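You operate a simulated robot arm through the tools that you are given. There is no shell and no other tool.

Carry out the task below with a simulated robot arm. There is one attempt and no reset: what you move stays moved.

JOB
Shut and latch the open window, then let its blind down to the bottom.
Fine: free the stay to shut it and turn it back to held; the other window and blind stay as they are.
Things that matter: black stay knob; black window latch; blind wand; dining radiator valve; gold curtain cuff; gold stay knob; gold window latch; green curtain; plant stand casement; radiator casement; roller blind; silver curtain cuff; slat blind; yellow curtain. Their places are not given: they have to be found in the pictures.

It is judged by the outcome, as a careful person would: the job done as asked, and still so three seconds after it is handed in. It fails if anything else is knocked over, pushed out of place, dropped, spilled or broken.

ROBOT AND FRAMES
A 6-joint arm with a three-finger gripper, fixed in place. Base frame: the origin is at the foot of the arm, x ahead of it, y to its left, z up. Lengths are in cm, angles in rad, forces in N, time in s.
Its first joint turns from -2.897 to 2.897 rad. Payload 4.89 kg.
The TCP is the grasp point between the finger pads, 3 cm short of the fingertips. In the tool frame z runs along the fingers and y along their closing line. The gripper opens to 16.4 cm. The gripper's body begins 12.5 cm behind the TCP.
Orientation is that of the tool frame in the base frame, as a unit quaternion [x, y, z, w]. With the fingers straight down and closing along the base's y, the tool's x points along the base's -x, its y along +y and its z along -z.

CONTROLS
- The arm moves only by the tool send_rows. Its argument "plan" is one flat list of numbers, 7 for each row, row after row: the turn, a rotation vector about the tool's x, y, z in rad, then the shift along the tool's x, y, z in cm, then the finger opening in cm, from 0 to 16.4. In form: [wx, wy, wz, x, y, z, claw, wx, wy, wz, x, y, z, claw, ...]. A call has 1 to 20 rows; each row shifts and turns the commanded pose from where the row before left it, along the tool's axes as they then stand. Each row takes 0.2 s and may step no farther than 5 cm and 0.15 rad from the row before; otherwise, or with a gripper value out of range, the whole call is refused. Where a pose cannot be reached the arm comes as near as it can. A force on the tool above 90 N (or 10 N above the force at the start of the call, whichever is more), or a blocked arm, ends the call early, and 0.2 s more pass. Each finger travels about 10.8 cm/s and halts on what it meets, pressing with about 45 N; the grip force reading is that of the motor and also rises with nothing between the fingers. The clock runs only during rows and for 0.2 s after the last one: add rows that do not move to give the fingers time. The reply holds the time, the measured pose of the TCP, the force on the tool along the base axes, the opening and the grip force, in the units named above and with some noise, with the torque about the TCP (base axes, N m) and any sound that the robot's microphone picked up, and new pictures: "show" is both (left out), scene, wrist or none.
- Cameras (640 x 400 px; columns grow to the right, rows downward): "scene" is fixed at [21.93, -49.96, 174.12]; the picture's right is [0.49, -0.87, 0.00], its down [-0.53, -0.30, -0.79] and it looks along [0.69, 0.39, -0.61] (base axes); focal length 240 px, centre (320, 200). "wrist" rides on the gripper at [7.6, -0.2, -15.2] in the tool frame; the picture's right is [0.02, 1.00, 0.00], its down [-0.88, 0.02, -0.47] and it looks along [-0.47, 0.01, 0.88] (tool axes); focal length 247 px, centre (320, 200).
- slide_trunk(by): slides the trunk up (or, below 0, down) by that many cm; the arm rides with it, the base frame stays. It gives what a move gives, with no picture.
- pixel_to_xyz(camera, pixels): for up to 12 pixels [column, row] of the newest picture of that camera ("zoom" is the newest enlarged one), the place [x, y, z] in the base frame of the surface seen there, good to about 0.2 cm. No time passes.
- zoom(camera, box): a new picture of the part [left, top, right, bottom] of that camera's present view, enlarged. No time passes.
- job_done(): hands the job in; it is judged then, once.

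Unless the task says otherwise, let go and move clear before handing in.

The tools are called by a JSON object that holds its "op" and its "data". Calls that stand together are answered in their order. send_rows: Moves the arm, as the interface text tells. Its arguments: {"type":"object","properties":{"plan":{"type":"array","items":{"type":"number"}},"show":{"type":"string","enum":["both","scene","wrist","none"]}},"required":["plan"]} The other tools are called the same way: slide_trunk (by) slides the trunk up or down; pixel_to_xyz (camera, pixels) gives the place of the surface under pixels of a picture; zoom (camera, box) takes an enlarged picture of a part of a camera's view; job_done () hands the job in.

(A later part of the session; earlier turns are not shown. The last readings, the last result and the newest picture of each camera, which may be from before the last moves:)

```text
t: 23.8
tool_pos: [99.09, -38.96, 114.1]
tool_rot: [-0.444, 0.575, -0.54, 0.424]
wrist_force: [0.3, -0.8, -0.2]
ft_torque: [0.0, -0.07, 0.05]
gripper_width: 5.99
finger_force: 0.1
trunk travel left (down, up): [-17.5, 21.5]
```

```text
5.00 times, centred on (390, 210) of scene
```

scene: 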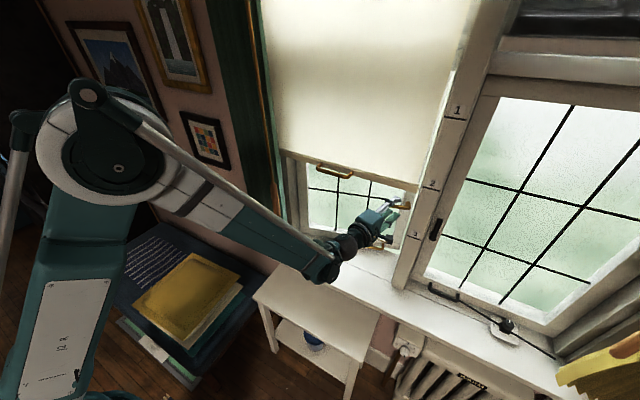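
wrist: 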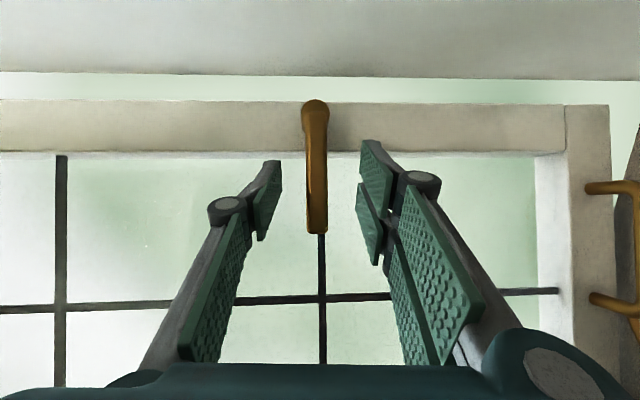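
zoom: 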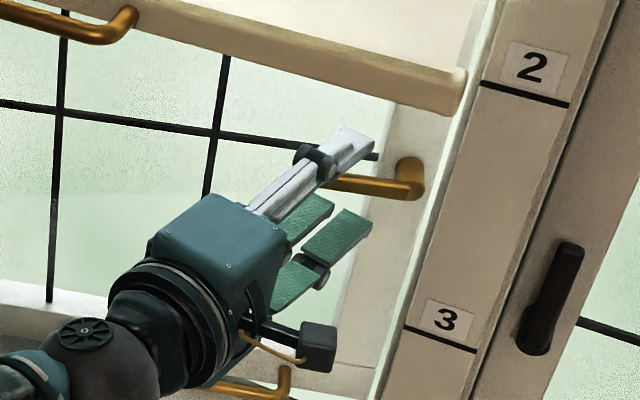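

The lever lies between the pads. I'll close gently on it.

{"op": "send_rows", "data": {"plan": [0, 0, 0, 0, -0.1, 0, 4, 0, 0, 0, 0, 0, 0, 2, 0, 0, 0, 0, 0, 0, 1, 0, 0, 0, 0, 0, 0, 1], "show": "wrist"}}

```text
t: 24.8
tool_pos: [98.88, -39.05, 114.43]
tool_rot: [-0.444, 0.574, -0.541, 0.425]
wrist_force: [4.0, -5.3, 32.2]
ft_torque: [-1.72, -1.31, -1.1]
gripper_width: 1.59
finger_force: 45.4
trunk travel left (down, up): [-17.5, 21.5]
```

wrist: 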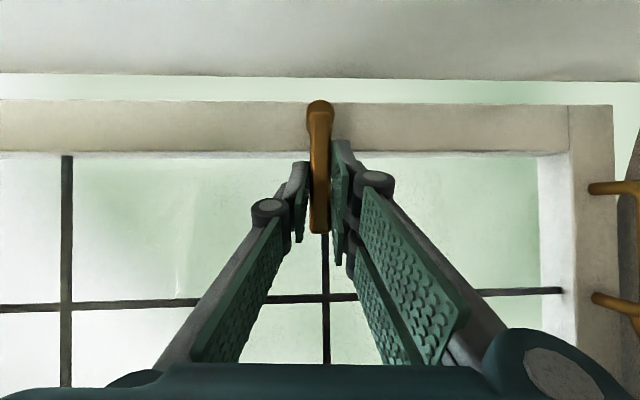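

Lever gripped (1.6 cm). I'll ease up 0.2 cm to unload, then pull the first half of the closing arc.

{"op": "send_rows", "data": {"plan": [0, 0, 0, 0, -0.15, 0, 1, 0, 0, 0, 0.4998, 0.0605, -1.192, 1, 0, 0, 0, 0.4513, 0.061, -1.205, 1, 0, 0, 0, 0.4125, 0.062, -1.214, 1, 0, 0, 0, 0.364, 0.063, -1.227, 1, 0, 0, 0, 0, 0, 0, 1], "show": "both"}}

{"op": "zoom", "data": {"camera": "scene", "box": [280, 160, 440, 260]}}

```text
t: 26.2
tool_pos: [94.09, -39.41, 114.54]
tool_rot: [-0.444, 0.574, -0.542, 0.424]
wrist_force: [-3.7, 12.3, -3.9]
ft_torque: [0.19, -0.36, 1.38]
gripper_width: 1.59
finger_force: 45.0
trunk travel left (down, up): [-17.5, 21.5]
```

scene: 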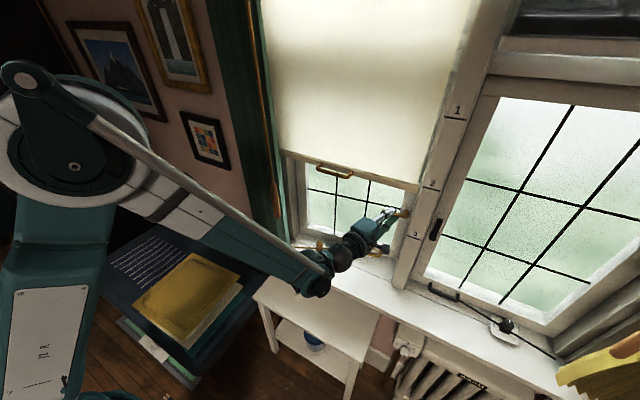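
wrist: 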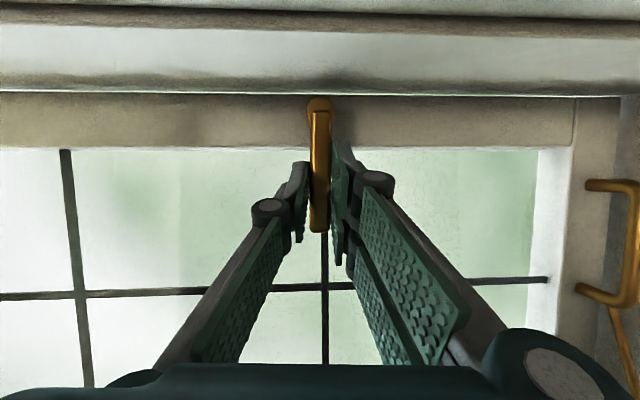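

```text
4.00 times, centred on (360, 210) of scene
```

zoom: 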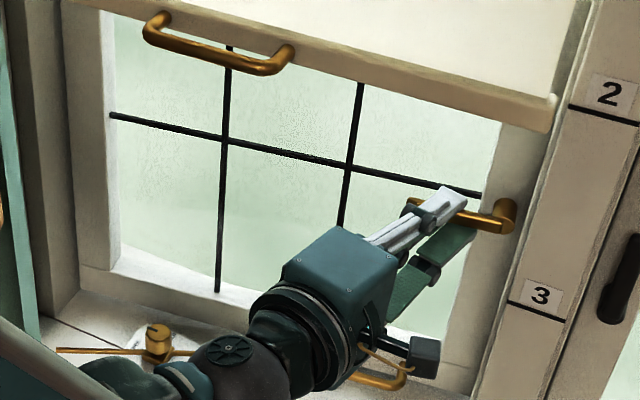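

The casement follows smoothly with low force. I'll pull through the rest of the arc.

{"op": "send_rows", "data": {"plan": [0, 0, 0, 0.335, 0.0636, -1.234, 1, 0, 0, 0, 0.2865, 0.0646, -1.246, 1, 0, 0, 0, 0.248, 0.065, -1.256, 1, 0, 0, 0, 0.18, 0.05, -1.0, 1, 0, 0, 0, 0, 0, 0, 1], "show": "both"}}

{"op": "zoom", "data": {"camera": "scene", "box": [280, 160, 440, 260]}}

```text
t: 27.4
tool_pos: [89.01, -39.24, 114.51]
tool_rot: [-0.444, 0.575, -0.541, 0.423]
wrist_force: [0.8, 14.1, 6.9]
ft_torque: [-0.43, -0.54, 0.55]
gripper_width: 1.57
finger_force: 44.9
trunk travel left (down, up): [-17.5, 21.5]
```

scene: 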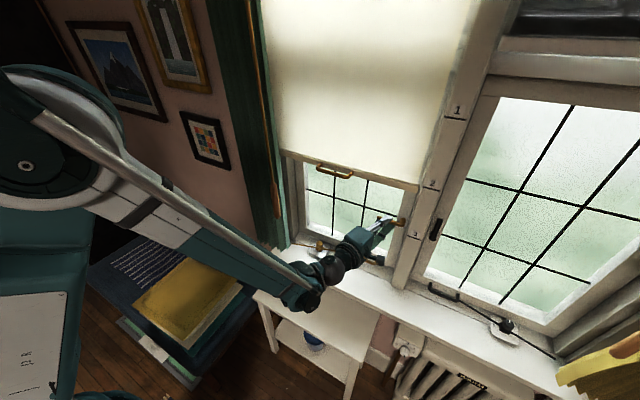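
wrist: 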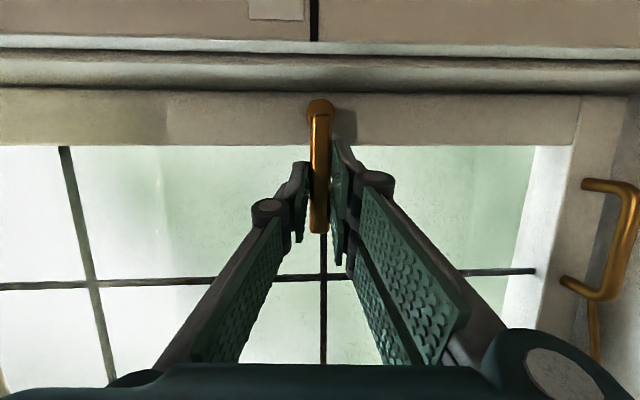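

```text
4.00 times, centred on (360, 210) of scene
```

zoom: 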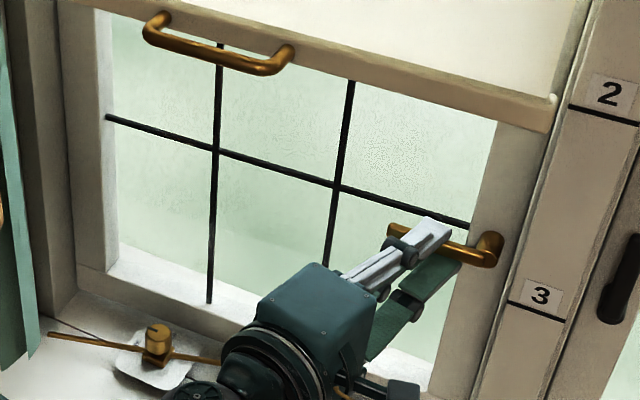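

Looks almost shut. I'll measure the frame face to check how parallel it is.

{"op": "pixel_to_xyz", "data": {"camera": "wrist", "pixels": [[250, 120], [420, 120], [280, 75], [280, 48], [560, 200], [545, 300], [331, 100], [600, 120], [200, 110], [280, 20]]}}

{"op": "pixel_to_xyz", "data": {"camera": "scene", "pixels": [[300, 232], [308, 232], [404, 208], [399, 240], [470, 290], [450, 272], [290, 180], [303, 180], [403, 228], [412, 205]]}}

{"op": "zoom", "data": {"camera": "wrist", "box": [180, 0, 420, 150]}}

```text
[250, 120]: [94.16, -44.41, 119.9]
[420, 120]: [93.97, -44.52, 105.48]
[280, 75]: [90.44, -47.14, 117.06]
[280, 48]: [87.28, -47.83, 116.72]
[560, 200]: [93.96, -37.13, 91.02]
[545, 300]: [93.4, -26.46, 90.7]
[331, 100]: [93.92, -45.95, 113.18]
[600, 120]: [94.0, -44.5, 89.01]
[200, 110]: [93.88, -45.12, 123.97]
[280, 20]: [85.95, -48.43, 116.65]
```

```text
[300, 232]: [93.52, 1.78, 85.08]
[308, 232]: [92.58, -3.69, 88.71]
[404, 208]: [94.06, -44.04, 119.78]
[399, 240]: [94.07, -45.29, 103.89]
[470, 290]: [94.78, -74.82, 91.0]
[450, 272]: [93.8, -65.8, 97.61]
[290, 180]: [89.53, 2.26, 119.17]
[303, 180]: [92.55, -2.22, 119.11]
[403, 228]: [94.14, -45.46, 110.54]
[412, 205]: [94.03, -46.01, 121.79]
```

```text
2.67 times, centred on (300, 75) of wrist
```

zoom: 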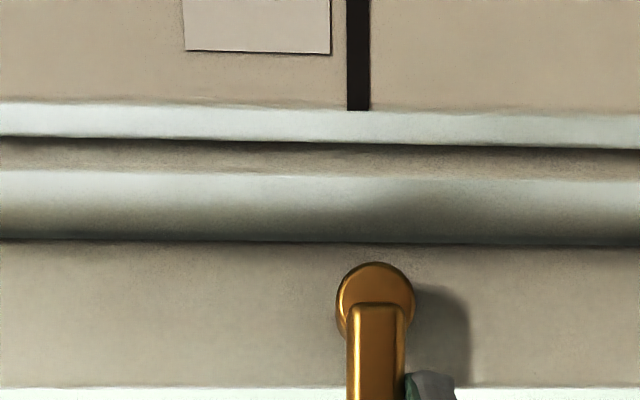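

The free edge face is at x≈94.05 versus 92.55 at the hinge, so about 1.4 cm remains. I'll pull in slowly until it seats.

{"op": "send_rows", "data": {"plan": [0, 0, 0, 0.075, 0.02, -0.5, 1, 0, 0, 0, 0.075, 0.02, -0.5, 1, 0, 0, 0, 0.075, 0.02, -0.4, 1, 0, 0, 0, 0, 0, 0, 1], "show": "both"}}

{"op": "pixel_to_xyz", "data": {"camera": "scene", "pixels": [[308, 232], [303, 180], [404, 208], [399, 240], [403, 228], [410, 205]]}}

{"op": "pixel_to_xyz", "data": {"camera": "wrist", "pixels": [[250, 120], [420, 120], [280, 75], [560, 200], [600, 120], [200, 110], [319, 200], [319, 170]]}}

```text
t: 28.4
tool_pos: [87.56, -39.22, 114.52]
tool_rot: [-0.443, 0.575, -0.542, 0.424]
wrist_force: [3.2, 7.0, 15.9]
ft_torque: [-0.95, -0.72, -0.54]
gripper_width: 1.59
finger_force: 44.8
trunk travel left (down, up): [-17.5, 21.5]
```

scene: 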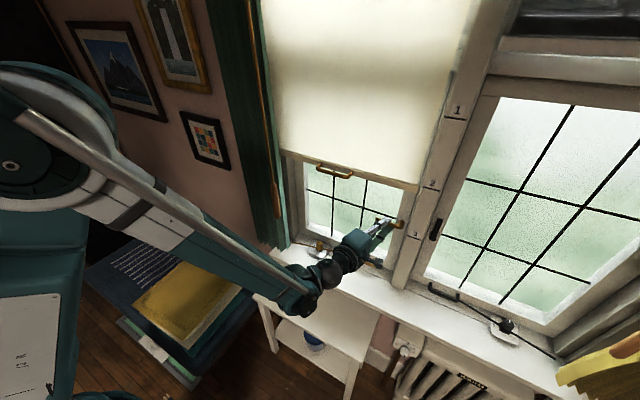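
wrist: 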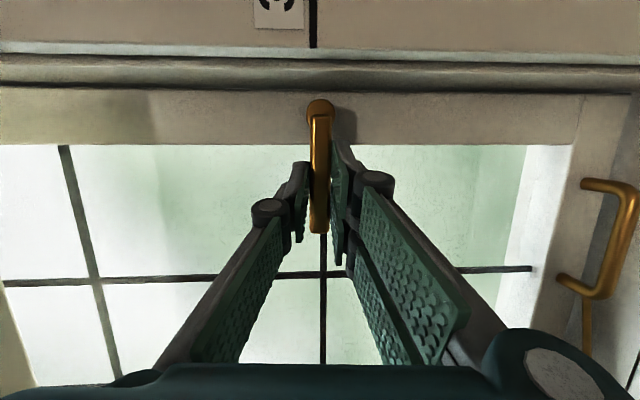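

```text
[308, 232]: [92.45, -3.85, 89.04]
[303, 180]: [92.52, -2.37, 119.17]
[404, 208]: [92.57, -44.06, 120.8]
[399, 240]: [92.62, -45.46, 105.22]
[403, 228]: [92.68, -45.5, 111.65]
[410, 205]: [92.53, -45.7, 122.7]
```

```text
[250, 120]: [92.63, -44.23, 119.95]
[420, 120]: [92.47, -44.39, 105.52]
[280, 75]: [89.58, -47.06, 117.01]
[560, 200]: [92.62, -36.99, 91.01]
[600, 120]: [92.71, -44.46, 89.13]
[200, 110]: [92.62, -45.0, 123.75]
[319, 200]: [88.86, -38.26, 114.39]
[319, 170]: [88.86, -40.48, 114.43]
```

The face is now at x≈92.55 everywhere: shut. Before turning the lever I'll locate its pivot.

{"op": "zoom", "data": {"camera": "wrist", "box": [270, 80, 370, 250]}}

{"op": "pixel_to_xyz", "data": {"camera": "wrist", "pixels": [[320, 104], [320, 112], [320, 120], [320, 130], [319, 230], [308, 108], [332, 108], [319, 99]]}}

{"op": "zoom", "data": {"camera": "scene", "box": [360, 190, 440, 250]}}

{"op": "zoom", "data": {"camera": "scene", "box": [415, 200, 455, 250]}}

```text
2.35 times, centred on (320, 165) of wrist
```

zoom: 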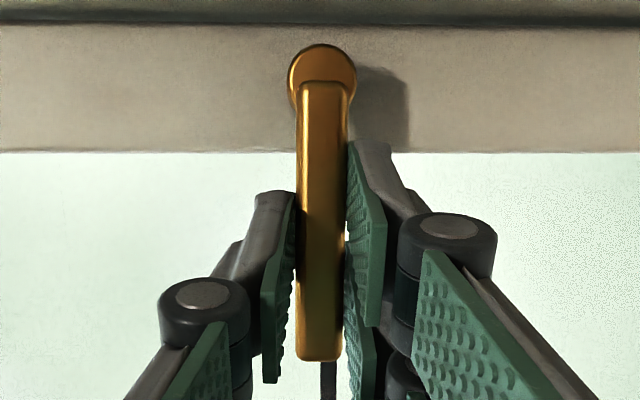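

```text
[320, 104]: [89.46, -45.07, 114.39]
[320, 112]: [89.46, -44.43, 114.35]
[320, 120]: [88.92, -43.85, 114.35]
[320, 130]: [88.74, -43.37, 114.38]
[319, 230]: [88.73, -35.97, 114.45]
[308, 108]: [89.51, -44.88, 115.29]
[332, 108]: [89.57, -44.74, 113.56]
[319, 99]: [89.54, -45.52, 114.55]
```

```text
6.67 times, centred on (400, 220) of scene
```

zoom: 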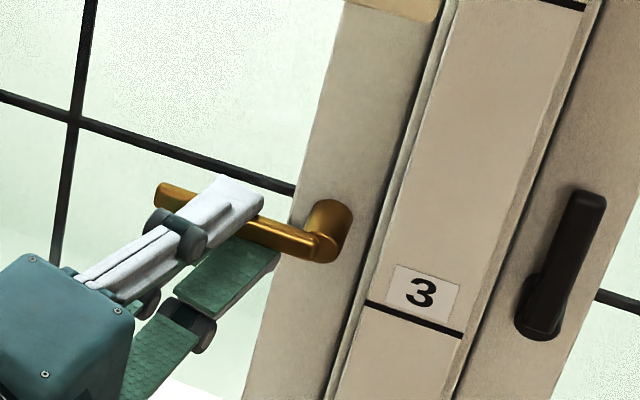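

```text
8.00 times, centred on (435, 225) of scene
```

zoom: 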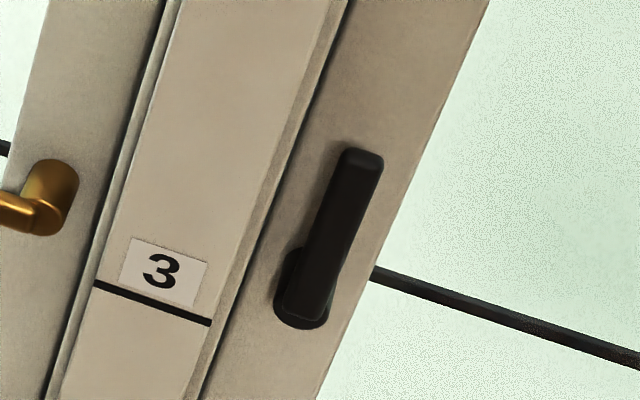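

The matching black latch, when shut, points up from its pivot, so I'll turn this lever up 90° about its pivot (y≈-44.7, z≈114.4). First half now.

{"op": "send_rows", "data": {"plan": [-0.0352, -0.0071, 0.1382, 0.05, -0.78, -0.0276, 1, -0.0352, -0.0071, 0.1382, 0.05, -0.78, -0.0276, 1, -0.0352, -0.0071, 0.1382, 0.05, -0.78, -0.0276, 1, -0.0352, -0.0071, 0.1382, 0.05, -0.78, -0.0276, 1, -0.0352, -0.0071, 0.1382, 0.05, -0.78, -0.0276, 1], "show": "both"}}

{"op": "zoom", "data": {"camera": "scene", "box": [360, 180, 440, 240]}}

```text
t: 29.6
tool_pos: [87.72, -40.63, 118.07]
tool_rot: [-0.267, 0.728, -0.306, 0.552]
wrist_force: [-1.1, 4.9, -22.7]
ft_torque: [1.1, 0.02, 0.1]
gripper_width: 1.57
finger_force: 45.6
trunk travel left (down, up): [-17.5, 21.5]
```

scene: 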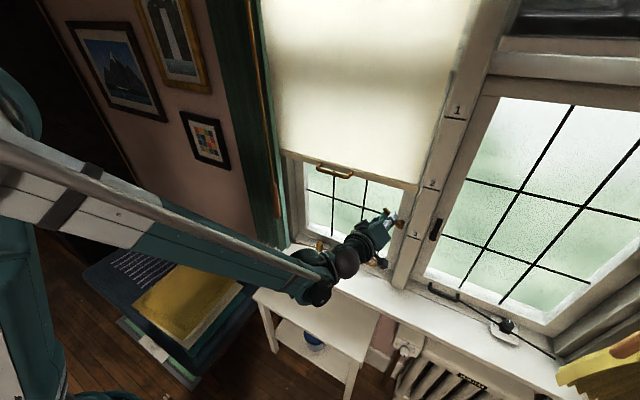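
wrist: 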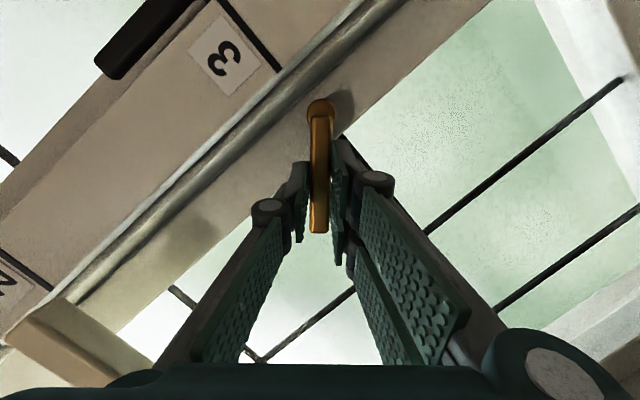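

```text
6.67 times, centred on (400, 210) of scene
```

zoom: 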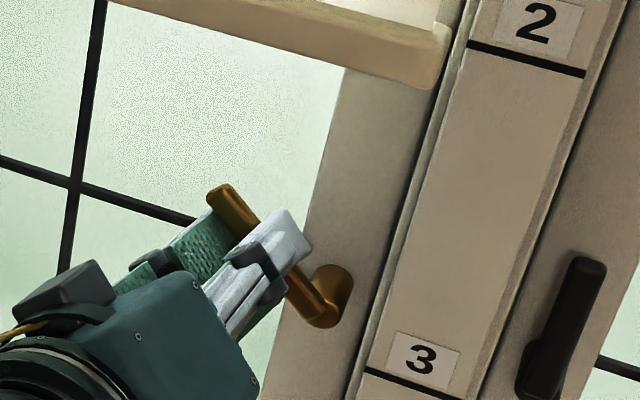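

The lever turns easily. I'll complete the remaining turn.

{"op": "send_rows", "data": {"plan": [-0.0352, -0.0071, 0.1382, 0.05, -0.78, -0.0276, 1, -0.0352, -0.0071, 0.1382, 0.05, -0.78, -0.0276, 1, -0.0352, -0.0071, 0.1382, 0.05, -0.78, -0.0276, 1, -0.0352, -0.0071, 0.1382, 0.05, -0.78, -0.0276, 1, -0.0352, -0.0071, 0.1382, 0.05, -0.78, -0.0276, 1, -0.0352, -0.0071, 0.1382, 0.05, -0.78, -0.0276, 1], "show": "both"}}

{"op": "zoom", "data": {"camera": "scene", "box": [360, 180, 440, 240]}}

```text
t: 31.0
tool_pos: [87.72, -44.5, 119.92]
tool_rot: [-0.015, 0.791, 0.024, 0.611]
wrist_force: [-11.3, 26.8, -33.8]
ft_torque: [-4.43, 2.42, -3.55]
gripper_width: 1.62
finger_force: 44.6
trunk travel left (down, up): [-17.5, 21.5]
```

scene: 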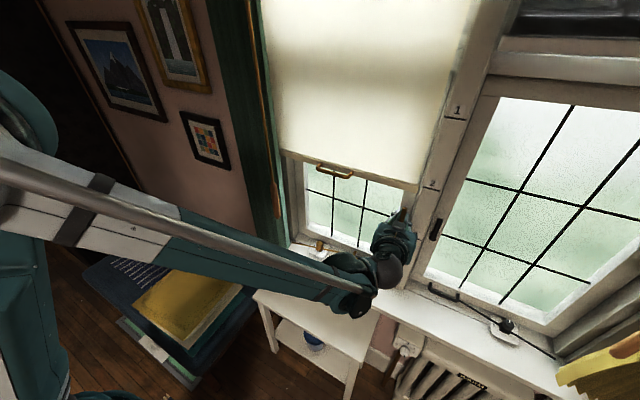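
wrist: 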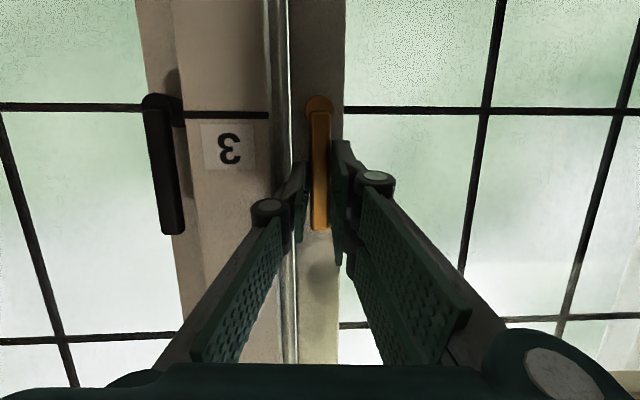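

```text
6.67 times, centred on (400, 210) of scene
```

zoom: 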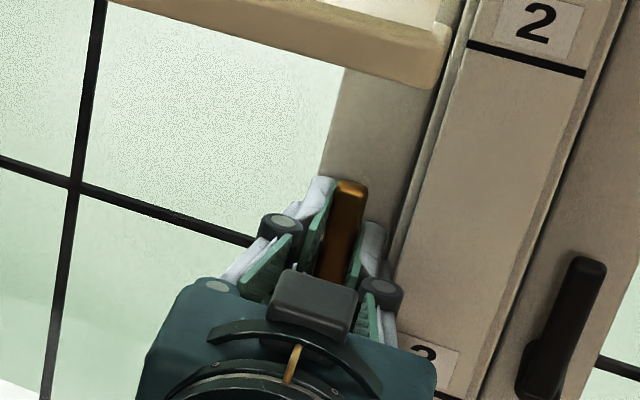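

The lever is upright now. I'll verify its line.

{"op": "pixel_to_xyz", "data": {"camera": "wrist", "pixels": [[319, 102], [320, 120], [320, 150], [320, 200], [320, 225], [310, 170], [329, 170], [275, 160], [292, 100], [155, 110], [165, 160], [172, 220]]}}

{"op": "zoom", "data": {"camera": "wrist", "box": [220, 60, 420, 260]}}

```text
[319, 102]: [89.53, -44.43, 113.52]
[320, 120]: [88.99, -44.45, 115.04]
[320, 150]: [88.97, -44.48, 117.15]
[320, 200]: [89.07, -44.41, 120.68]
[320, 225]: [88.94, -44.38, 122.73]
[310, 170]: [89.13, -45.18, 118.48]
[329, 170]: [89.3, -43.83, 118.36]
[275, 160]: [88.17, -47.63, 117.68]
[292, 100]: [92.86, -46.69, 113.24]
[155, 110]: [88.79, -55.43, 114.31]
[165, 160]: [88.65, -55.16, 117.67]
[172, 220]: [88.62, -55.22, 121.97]
```

```text
2.00 times, centred on (320, 160) of wrist
```

zoom: 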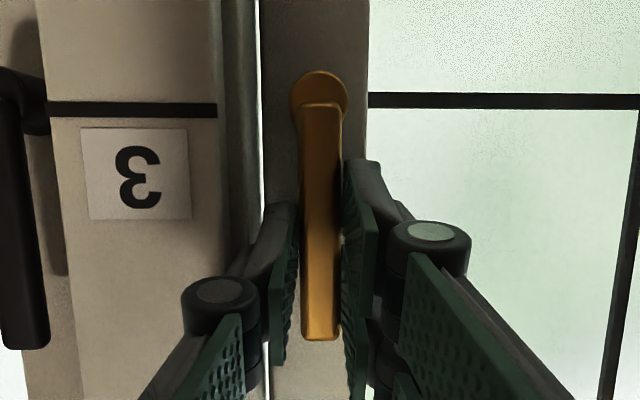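

Lever is exactly vertical (y -44.43→-44.38), the same as the black one. I'll open the fingers slightly, backing straight out with care for the mullion.

{"op": "send_rows", "data": {"plan": [0, 0, 0, 0, 0.15, 0, 2.0, 0, 0, 0, 0, 0.15, 0, 2.5, 0, 0, 0, 0, 0, 0, 2.5, 0, 0, 0, 0, 0, -2, 2.5, 0, 0, 0, 0, 0, -3, 2.5, 0, 0, 0, 0, 0, -3, 2.5, 0, 0, 0, 0, 0, -3, 2.5], "show": "both"}}

{"op": "zoom", "data": {"camera": "scene", "box": [360, 180, 440, 240]}}

```text
t: 32.6
tool_pos: [77.11, -45.04, 122.76]
tool_rot: [-0.014, 0.79, 0.024, 0.613]
wrist_force: [0.7, -0.5, -0.6]
ft_torque: [0.01, -0.06, 0.02]
gripper_width: 2.52
finger_force: 0.0
trunk travel left (down, up): [-17.5, 21.5]
```

scene: 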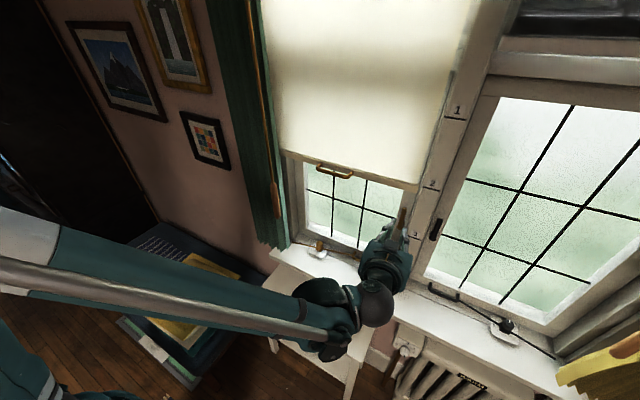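
wrist: 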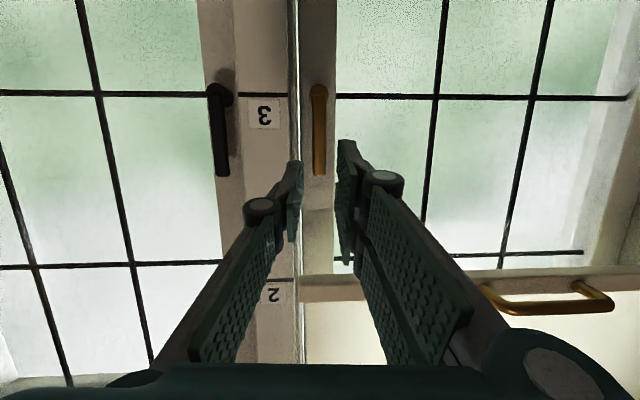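

```text
6.67 times, centred on (400, 210) of scene
```

zoom: 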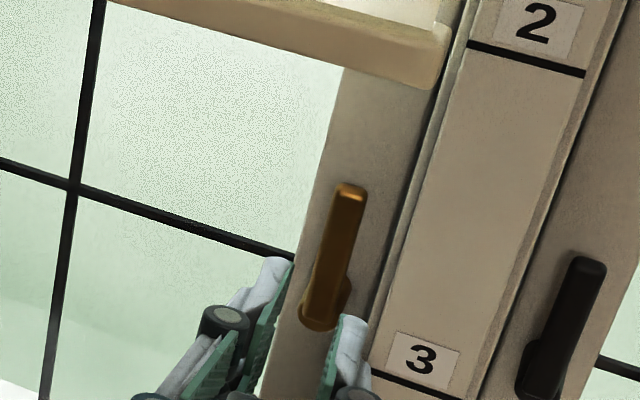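

Latch is upright and released. Now I'll check the stay knob before approaching it.

{"op": "zoom", "data": {"camera": "scene", "box": [288, 230, 352, 270]}}

{"op": "pixel_to_xyz", "data": {"camera": "zoom", "pixels": [[320, 120], [320, 140], [320, 180], [305, 130], [340, 130], [320, 200], [100, 240], [420, 240], [250, 250], [380, 240]]}}

```text
10.00 times, centred on (320, 250) of scene
```

zoom: 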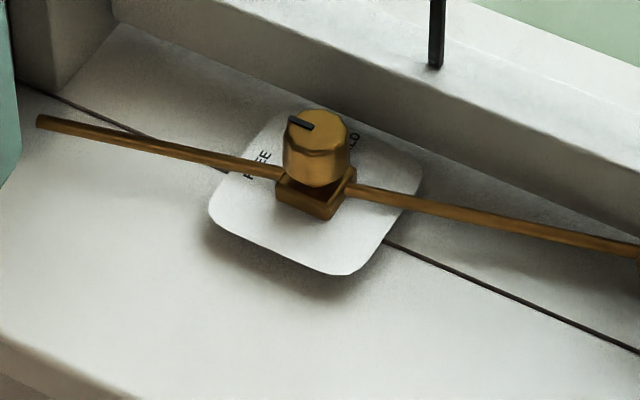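

```text
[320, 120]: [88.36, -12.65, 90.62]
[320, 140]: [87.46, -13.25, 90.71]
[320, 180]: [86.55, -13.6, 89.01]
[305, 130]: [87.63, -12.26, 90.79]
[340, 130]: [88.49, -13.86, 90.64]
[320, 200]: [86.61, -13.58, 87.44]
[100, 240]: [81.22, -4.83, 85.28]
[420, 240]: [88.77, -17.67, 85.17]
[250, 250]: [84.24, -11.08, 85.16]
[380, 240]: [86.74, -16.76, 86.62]
```

The knob still reads FREE with its centre at about (87.95,-12.8). I'll pitch and yaw the tool for the return turn, and move toward the knob.

{"op": "send_rows", "data": {"plan": [0, 0.136, -0.0215, 0, 0, 0, 6, 0, 0.136, 0, 0, 0, 0, 6, -0.1136, 0, -0.0656, 0, 0, 0, 6, -0.1136, 0, -0.0656, 0, 0, 0, 6, -0.1136, 0, -0.0656, 0, 0, 0, 6, -0.1136, 0, -0.0656, 0, 0, 0, 6, -0.1136, 0, -0.0656, 0, 0, 0, 6, 0, 0, 0, 1.61, 2.175, 3.5, 6, 0, 0, 0, 1.61, 2.175, 3.5, 6, 0, 0, 0, 1.61, 2.175, 3.5, 6, 0, 0, 0, 1.61, 2.175, 3.5, 6, 0, 0, 0, 1.61, 2.175, 3.5, 6, 0, 0, 0, 1.61, 2.175, 3.5, 6], "show": "both"}}

```text
t: 35.4
tool_pos: [78.51, -26.39, 103.73]
tool_rot: [-0.301, 0.811, 0.174, 0.47]
wrist_force: [-0.6, 0.7, 0.4]
ft_torque: [0.06, -0.06, 0.02]
gripper_width: 5.99
finger_force: 0.0
trunk travel left (down, up): [-17.5, 21.5]
```

scene: 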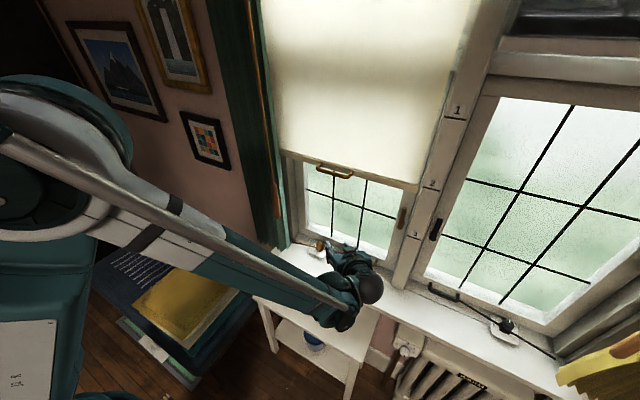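
wrist: 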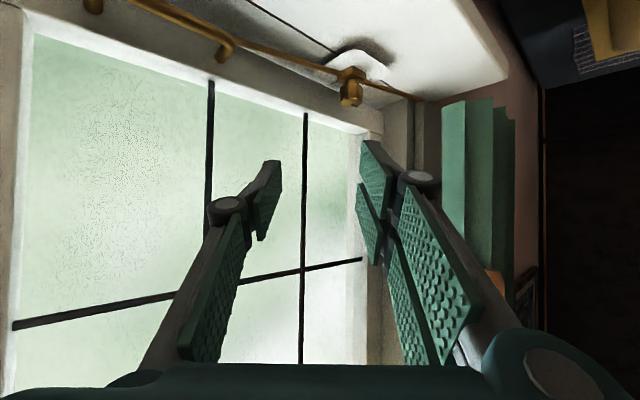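

Orientation matches the earlier grip pose. I'll go to the pre-grasp and slide in around the knob.

{"op": "send_rows", "data": {"plan": [0, 0, 0, 1.58, 1.99, 3.47, 6, 0, 0, 0, 1.58, 1.99, 3.47, 6, 0, 0, 0, 0, 0, 4, 6, 0, 0, 0, 0, 0, 4, 6, 0, 0, 0, 0, 0, 0, 6], "show": "both"}}

{"op": "zoom", "data": {"camera": "scene", "box": [290, 226, 354, 266]}}

```text
t: 36.6
tool_pos: [84.58, -15.94, 93.58]
tool_rot: [-0.303, 0.811, 0.175, 0.469]
wrist_force: [0.8, -0.8, 0.3]
ft_torque: [0.03, -0.03, 0.05]
gripper_width: 6.0
finger_force: 0.1
trunk travel left (down, up): [-17.5, 21.5]
```

scene: 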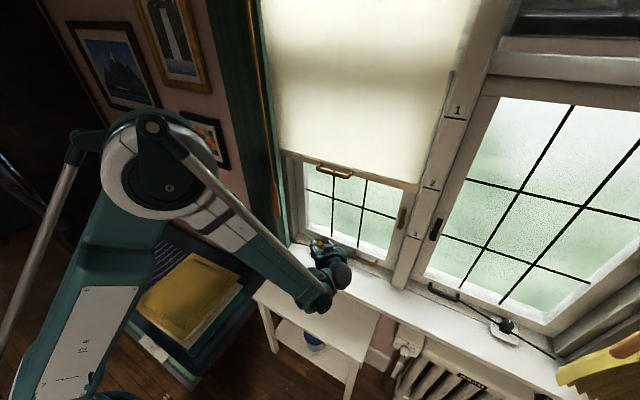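
wrist: 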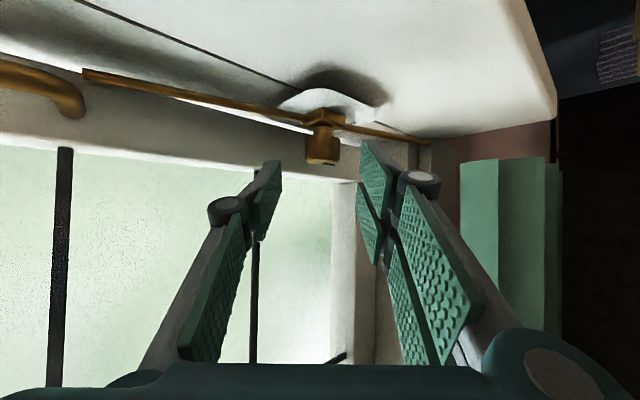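

```text
10.00 times, centred on (322, 246) of scene
```

zoom: 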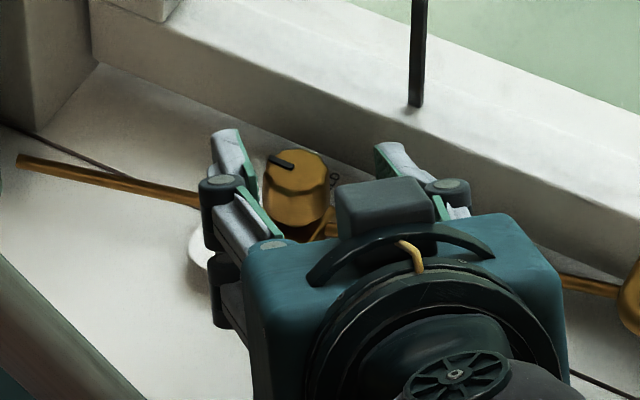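

Aligned; I'll advance the last 4 cm and close on the knob.

{"op": "send_rows", "data": {"plan": [0, 0, 0, -0.02, 0.12, 2.06, 6, 0, 0, 0, -0.02, 0.12, 2.06, 6, 0, 0, 0, 0, 0, 0, 6, 0, 0, 0, 0, 0, 0, 4, 0, 0, 0, 0, 0, 0, 2, 0, 0, 0, 0, 0, 0, 2, 0, 0, 0, 0, 0, 0, 2], "show": "both"}}

{"op": "zoom", "data": {"camera": "scene", "box": [290, 226, 354, 266]}}

```text
t: 38.2
tool_pos: [87.2, -13.46, 91.75]
tool_rot: [-0.303, 0.811, 0.175, 0.469]
wrist_force: [5.1, -3.0, 4.0]
ft_torque: [0.25, 0.11, -0.04]
gripper_width: 3.04
finger_force: 45.0
trunk travel left (down, up): [-17.5, 21.5]
```

scene: 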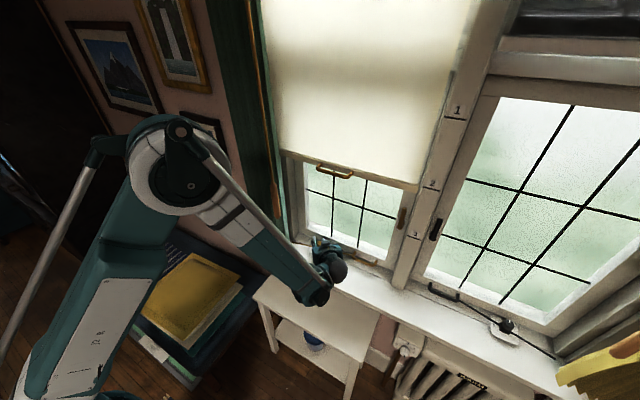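
wrist: 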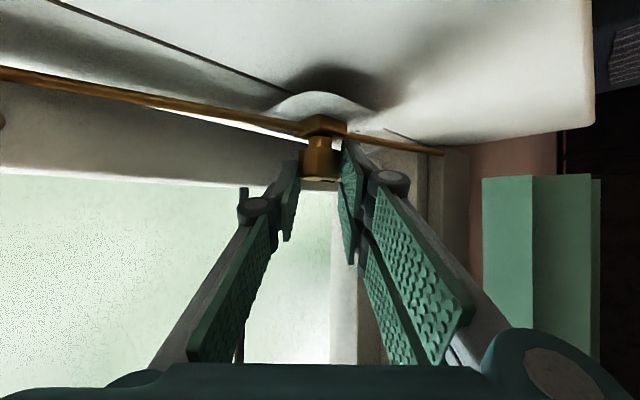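

```text
10.00 times, centred on (322, 246) of scene
```

zoom: 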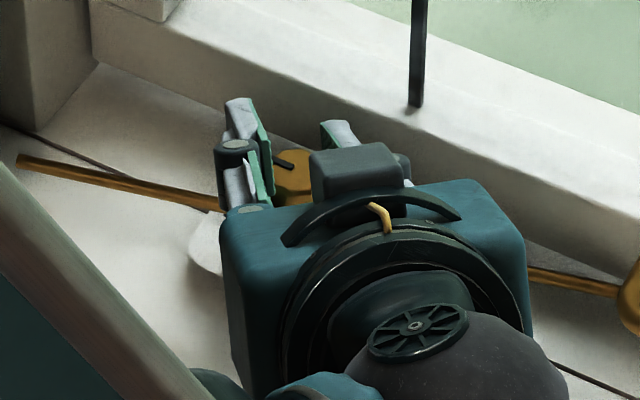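

Firm grip with low side load. Rotating clockwise ~0.87 rad.

{"op": "send_rows", "data": {"plan": [0.1256, 0, 0.0725, 0.0, 0.155, 0, 2, 0.1256, 0, 0.0725, 0.0, 0.155, 0, 2, 0.1256, 0, 0.0725, 0.0, 0.155, 0, 2, 0.1256, 0, 0.0725, 0.0, 0.155, 0, 2, 0.1256, 0, 0.0725, 0.0, 0.155, 0, 2, 0.1256, 0, 0.0725, 0.0, 0.155, 0, 2], "show": "scene"}}

{"op": "zoom", "data": {"camera": "scene", "box": [290, 226, 354, 266]}}

```text
t: 39.6
tool_pos: [86.97, -12.61, 91.81]
tool_rot: [0.068, 0.863, -0.04, 0.5]
wrist_force: [22.4, -3.8, 9.7]
ft_torque: [0.3, -0.43, -0.07]
gripper_width: 3.07
finger_force: 45.3
trunk travel left (down, up): [-17.5, 21.5]
```

scene: 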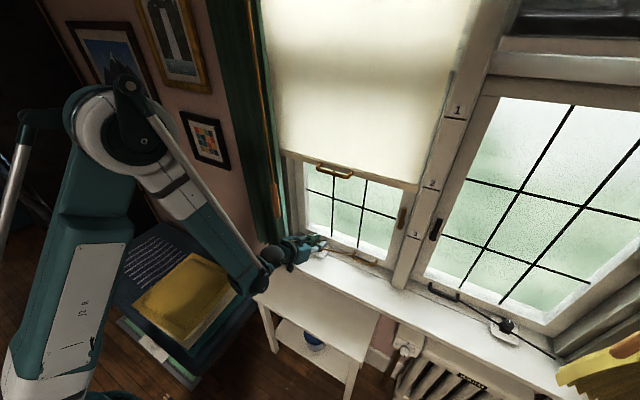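

```text
10.00 times, centred on (322, 246) of scene
```

zoom: 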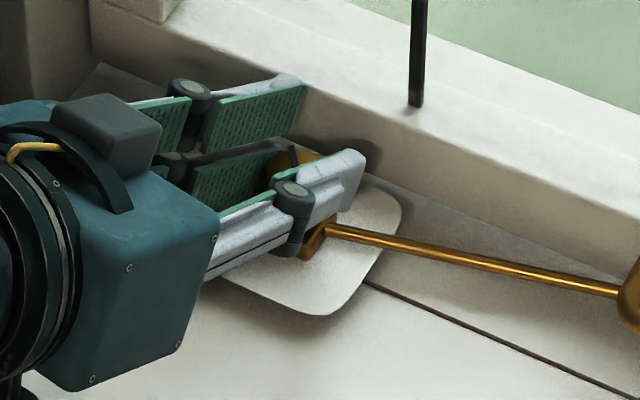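

About halfway. I'll release, swing back, and take the second bite.

{"op": "send_rows", "data": {"plan": [0, 0, 0, 0, 0, 0, 4.5, 0, 0, 0, 0, 0, 0, 6, 0, 0, 0, 0, 0, -0.15, 6, -0.1256, 0, -0.0725, 0, -0.155, 0, 6, -0.1256, 0, -0.0725, 0, -0.155, 0, 6, -0.1256, 0, -0.0725, 0, -0.155, 0, 6, -0.1256, 0, -0.0725, 0, -0.155, 0, 6, -0.1256, 0, -0.0725, 0, -0.155, 0, 6, -0.1256, 0, -0.0725, 0, -0.155, 0, 6, 0, 0, 0, 0, 0, 0, 6], "show": "both"}}

{"op": "zoom", "data": {"camera": "scene", "box": [290, 226, 354, 266]}}

```text
t: 41.8
tool_pos: [86.85, -13.46, 91.86]
tool_rot: [-0.303, 0.811, 0.174, 0.47]
wrist_force: [0.0, -0.1, 0.2]
ft_torque: [-0.01, -0.01, 0.0]
gripper_width: 5.99
finger_force: 0.1
trunk travel left (down, up): [-17.5, 21.5]
```

scene: 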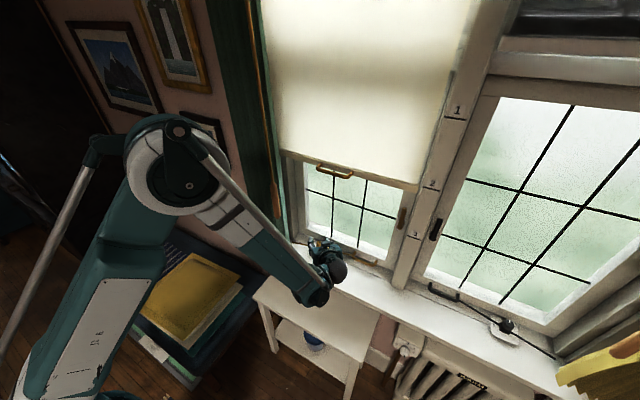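
wrist: 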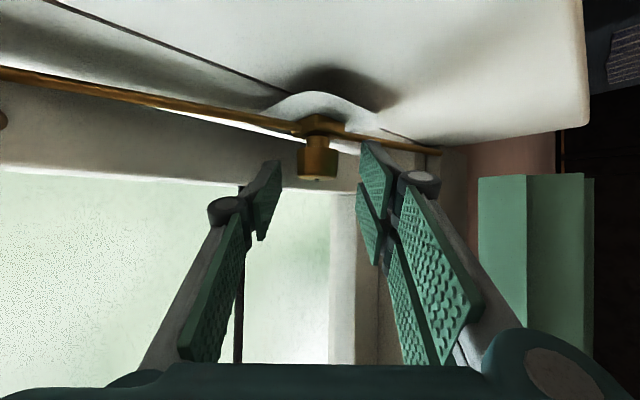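

```text
10.00 times, centred on (322, 246) of scene
```

zoom: 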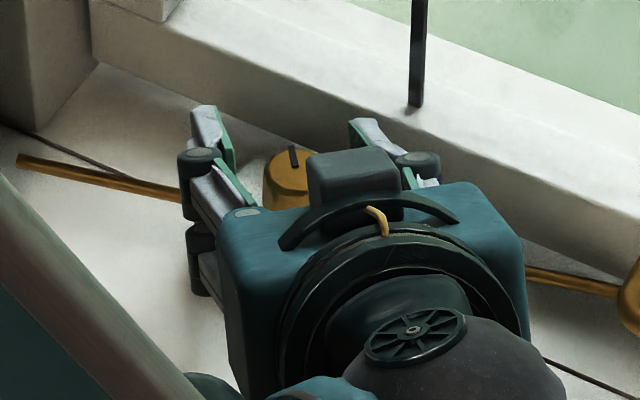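

Pointer is at roughly half way (zoom px 292,155). Re-grip and see load.

{"op": "send_rows", "data": {"plan": [0, 0, 0, 0.075, -0.03, 0.39, 6, 0, 0, 0, 0, 0, 0, 4, 0, 0, 0, 0, 0, 0, 2, 0, 0, 0, 0, 0, 0, 2, 0, 0, 0, 0, 0, 0, 2], "show": "none"}}

```text
t: 43.0
tool_pos: [87.15, -13.39, 91.61]
tool_rot: [-0.301, 0.811, 0.174, 0.471]
wrist_force: [18.6, -9.0, 19.4]
ft_torque: [0.33, -0.38, -0.18]
gripper_width: 3.06
finger_force: 45.0
trunk travel left (down, up): [-17.5, 21.5]
```

{"op": "send_rows", "data": {"plan": [0.1256, 0, 0.0725, 0.0, 0.155, 0, 2, 0.1256, 0, 0.0725, 0.0, 0.155, 0, 2, 0.1256, 0, 0.0725, 0.0, 0.155, 0, 2, 0.1256, 0, 0.0725, 0.0, 0.155, 0, 2, 0.1256, 0, 0.0725, 0.0, 0.155, 0, 2], "show": "both"}}

{"op": "zoom", "data": {"camera": "scene", "box": [290, 226, 354, 266]}}

```text
t: 44.2
tool_pos: [86.61, -12.62, 91.39]
tool_rot: [0.006, 0.865, -0.004, 0.501]
wrist_force: [10.3, -27.6, 22.4]
ft_torque: [-0.6, -1.0, -0.04]
gripper_width: 3.09
finger_force: 45.4
trunk travel left (down, up): [-17.5, 21.5]
```

scene: 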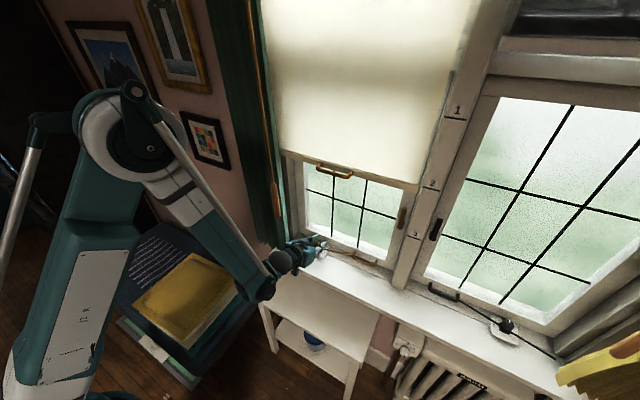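
wrist: 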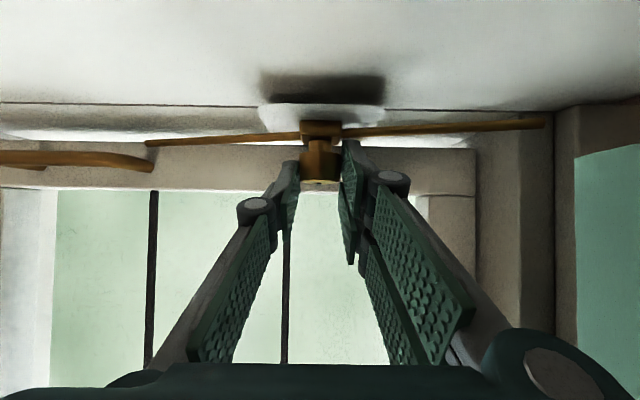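

```text
10.00 times, centred on (322, 246) of scene
```

zoom: 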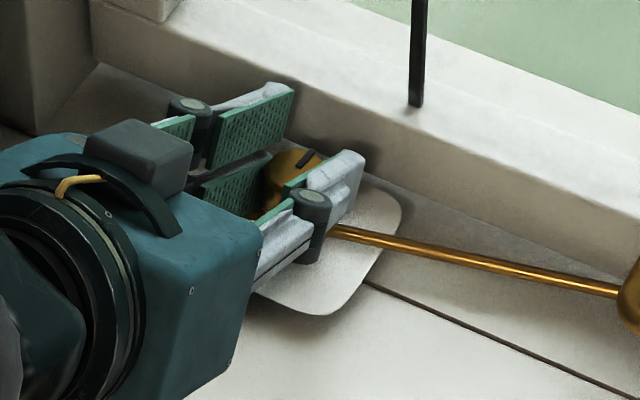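

The pointer is back up-right toward HELD. I'll open and retreat, then compare.

{"op": "send_rows", "data": {"plan": [0, 0, 0, 0, 0, 0, 4.5, 0, 0, 0, 0, 0, 0, 6, 0, 0, 0, 0, 0, -3, 6, 0, 0, 0, 0, 0, -4, 6, 0, 0, 0, 0, 0, -2, 6], "show": "both"}}

{"op": "zoom", "data": {"camera": "scene", "box": [304, 236, 336, 256]}}

{"op": "zoom", "data": {"camera": "wrist", "box": [260, 40, 420, 140]}}

```text
t: 45.4
tool_pos: [79.13, -12.17, 96.22]
tool_rot: [0.005, 0.866, -0.003, 0.5]
wrist_force: [0.8, -0.3, -0.7]
ft_torque: [-0.04, 0.0, 0.02]
gripper_width: 6.0
finger_force: 0.0
out of reach, approached as far as the arm can: row 4
trunk travel left (down, up): [-17.5, 21.5]
```

scene: 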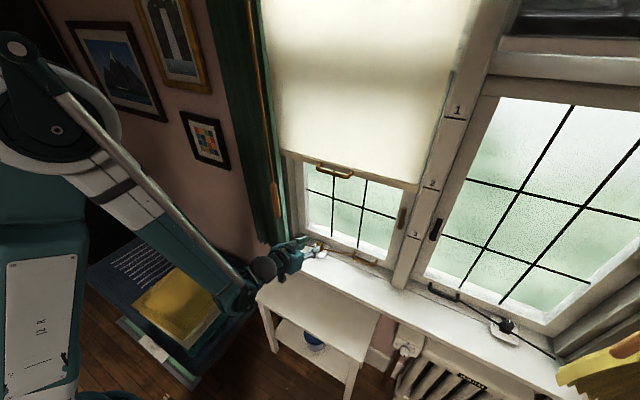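
wrist: 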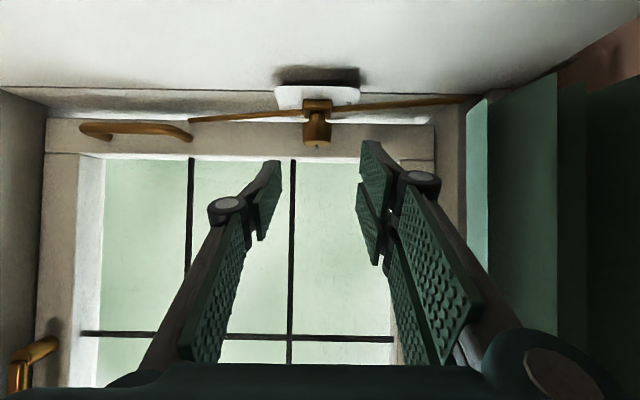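

```text
16.00 times, centred on (320, 246) of scene
```

zoom: 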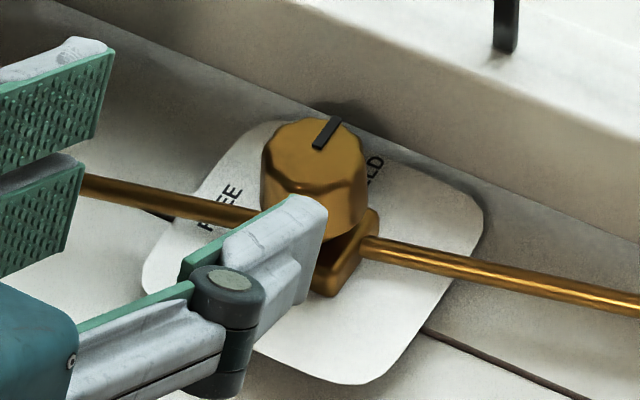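

```text
4.00 times, centred on (340, 90) of wrist
```

zoom: 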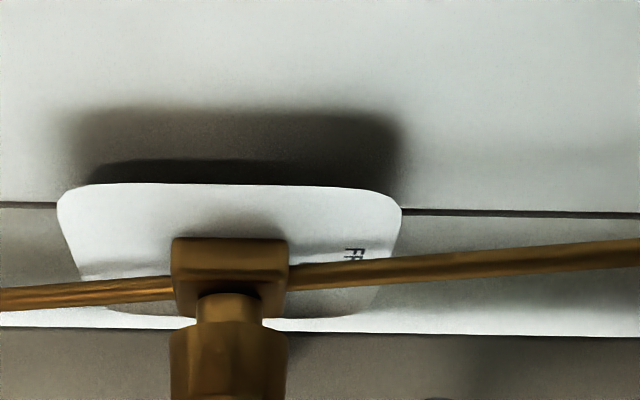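

The pointer is exactly as it was originally (HELD). Now the blind: I'll inspect its handle, bottom bar, the wand near the curtain and the other window.

{"op": "zoom", "data": {"camera": "scene", "box": [280, 140, 440, 240]}}

{"op": "pixel_to_xyz", "data": {"camera": "zoom", "pixels": [[152, 95], [170, 112], [220, 135], [270, 143], [288, 130], [160, 80], [285, 115], [300, 140], [120, 90], [500, 175], [540, 190], [220, 120]]}}

{"op": "zoom", "data": {"camera": "scene", "box": [200, 0, 360, 250]}}

{"op": "zoom", "data": {"camera": "scene", "box": [540, 260, 640, 400]}}

```text
4.00 times, centred on (360, 190) of scene
```

zoom: 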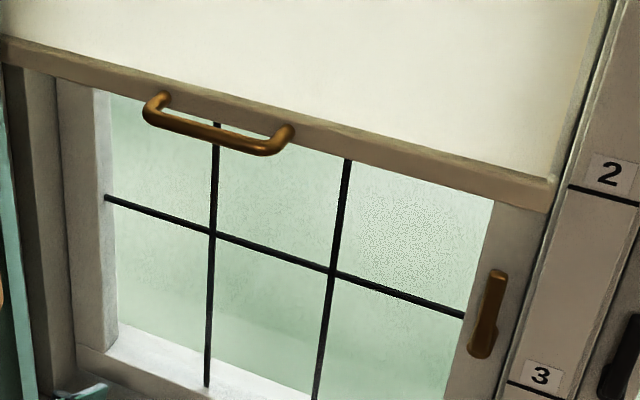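

```text
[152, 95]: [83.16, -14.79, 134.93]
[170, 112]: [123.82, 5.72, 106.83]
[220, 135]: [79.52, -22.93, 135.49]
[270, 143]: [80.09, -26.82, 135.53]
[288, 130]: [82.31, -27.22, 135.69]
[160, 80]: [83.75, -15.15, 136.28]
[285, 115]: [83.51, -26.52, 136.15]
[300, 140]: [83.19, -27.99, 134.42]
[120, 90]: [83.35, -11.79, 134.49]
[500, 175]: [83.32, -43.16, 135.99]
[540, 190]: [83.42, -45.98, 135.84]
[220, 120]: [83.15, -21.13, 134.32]
```

```text
1.60 times, centred on (280, 125) of scene
```

zoom: 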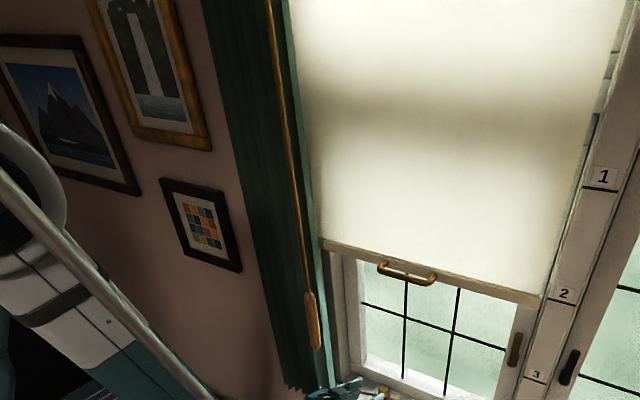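

```text
2.86 times, centred on (590, 330) of scene
```

zoom: 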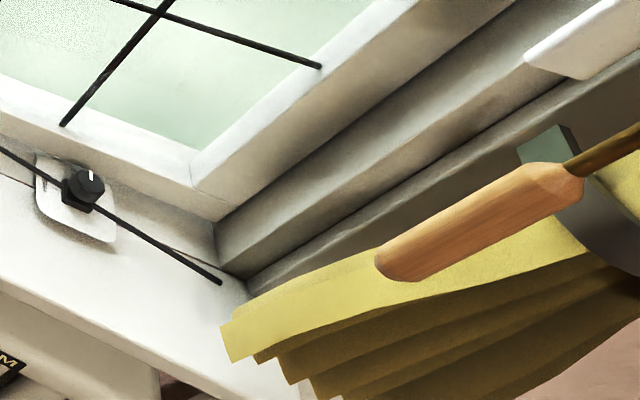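

The blind's handle is at x≈80, y -16..-27, z≈135.4, and it stands 3 cm off the bottom bar. I'll hook closed fingers over it from above and draw it down; first I yaw the tool and move to the right of it, in front of the window.

{"op": "send_rows", "data": {"plan": [-0.1299, 0, -0.075, 0, 0, 0, 4, -0.1299, 0, -0.075, 0, 0, 0, 2, -0.1299, 0, -0.075, 0, 0, 0, 0.5, -0.1299, 0, -0.075, 0, 0, 0, 0, 0, 0, 0, -0.897, -2.66, -3.11, 0, 0, 0, 0, -0.897, -2.66, -3.11, 0, 0, 0, 0, -0.897, -2.66, -3.11, 0, 0, 0, 0, -0.897, -2.66, -3.11, 0, 0, 0, 0, -0.897, -2.66, -3.11, 0, 0, 0, 0, -0.897, -2.66, -3.11, 0, 0, 0, 0, 0, 0, 0, 0], "show": "both"}}

```text
t: 47.8
tool_pos: [76.68, -32.93, 110.38]
tool_rot: [-0.252, 0.828, 0.145, 0.48]
wrist_force: [-0.6, -0.8, 0.2]
ft_torque: [0.01, 0.03, 0.0]
gripper_width: 0.01
finger_force: 45.2
trunk travel left (down, up): [-17.5, 21.5]
```

scene: 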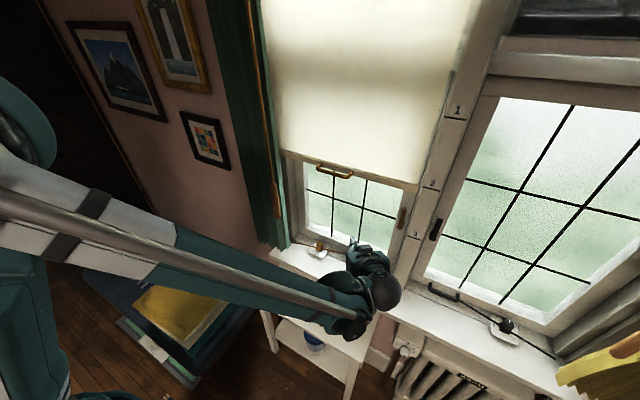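
wrist: 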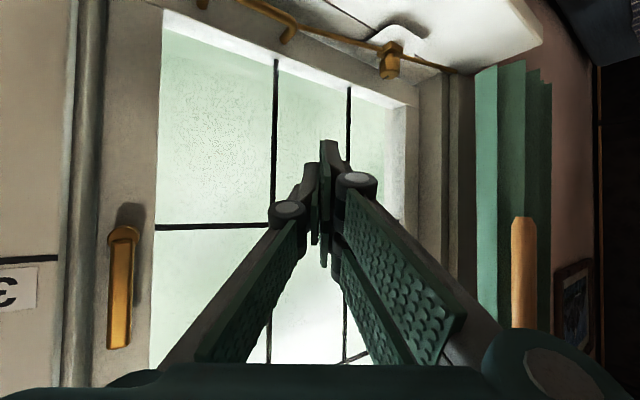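

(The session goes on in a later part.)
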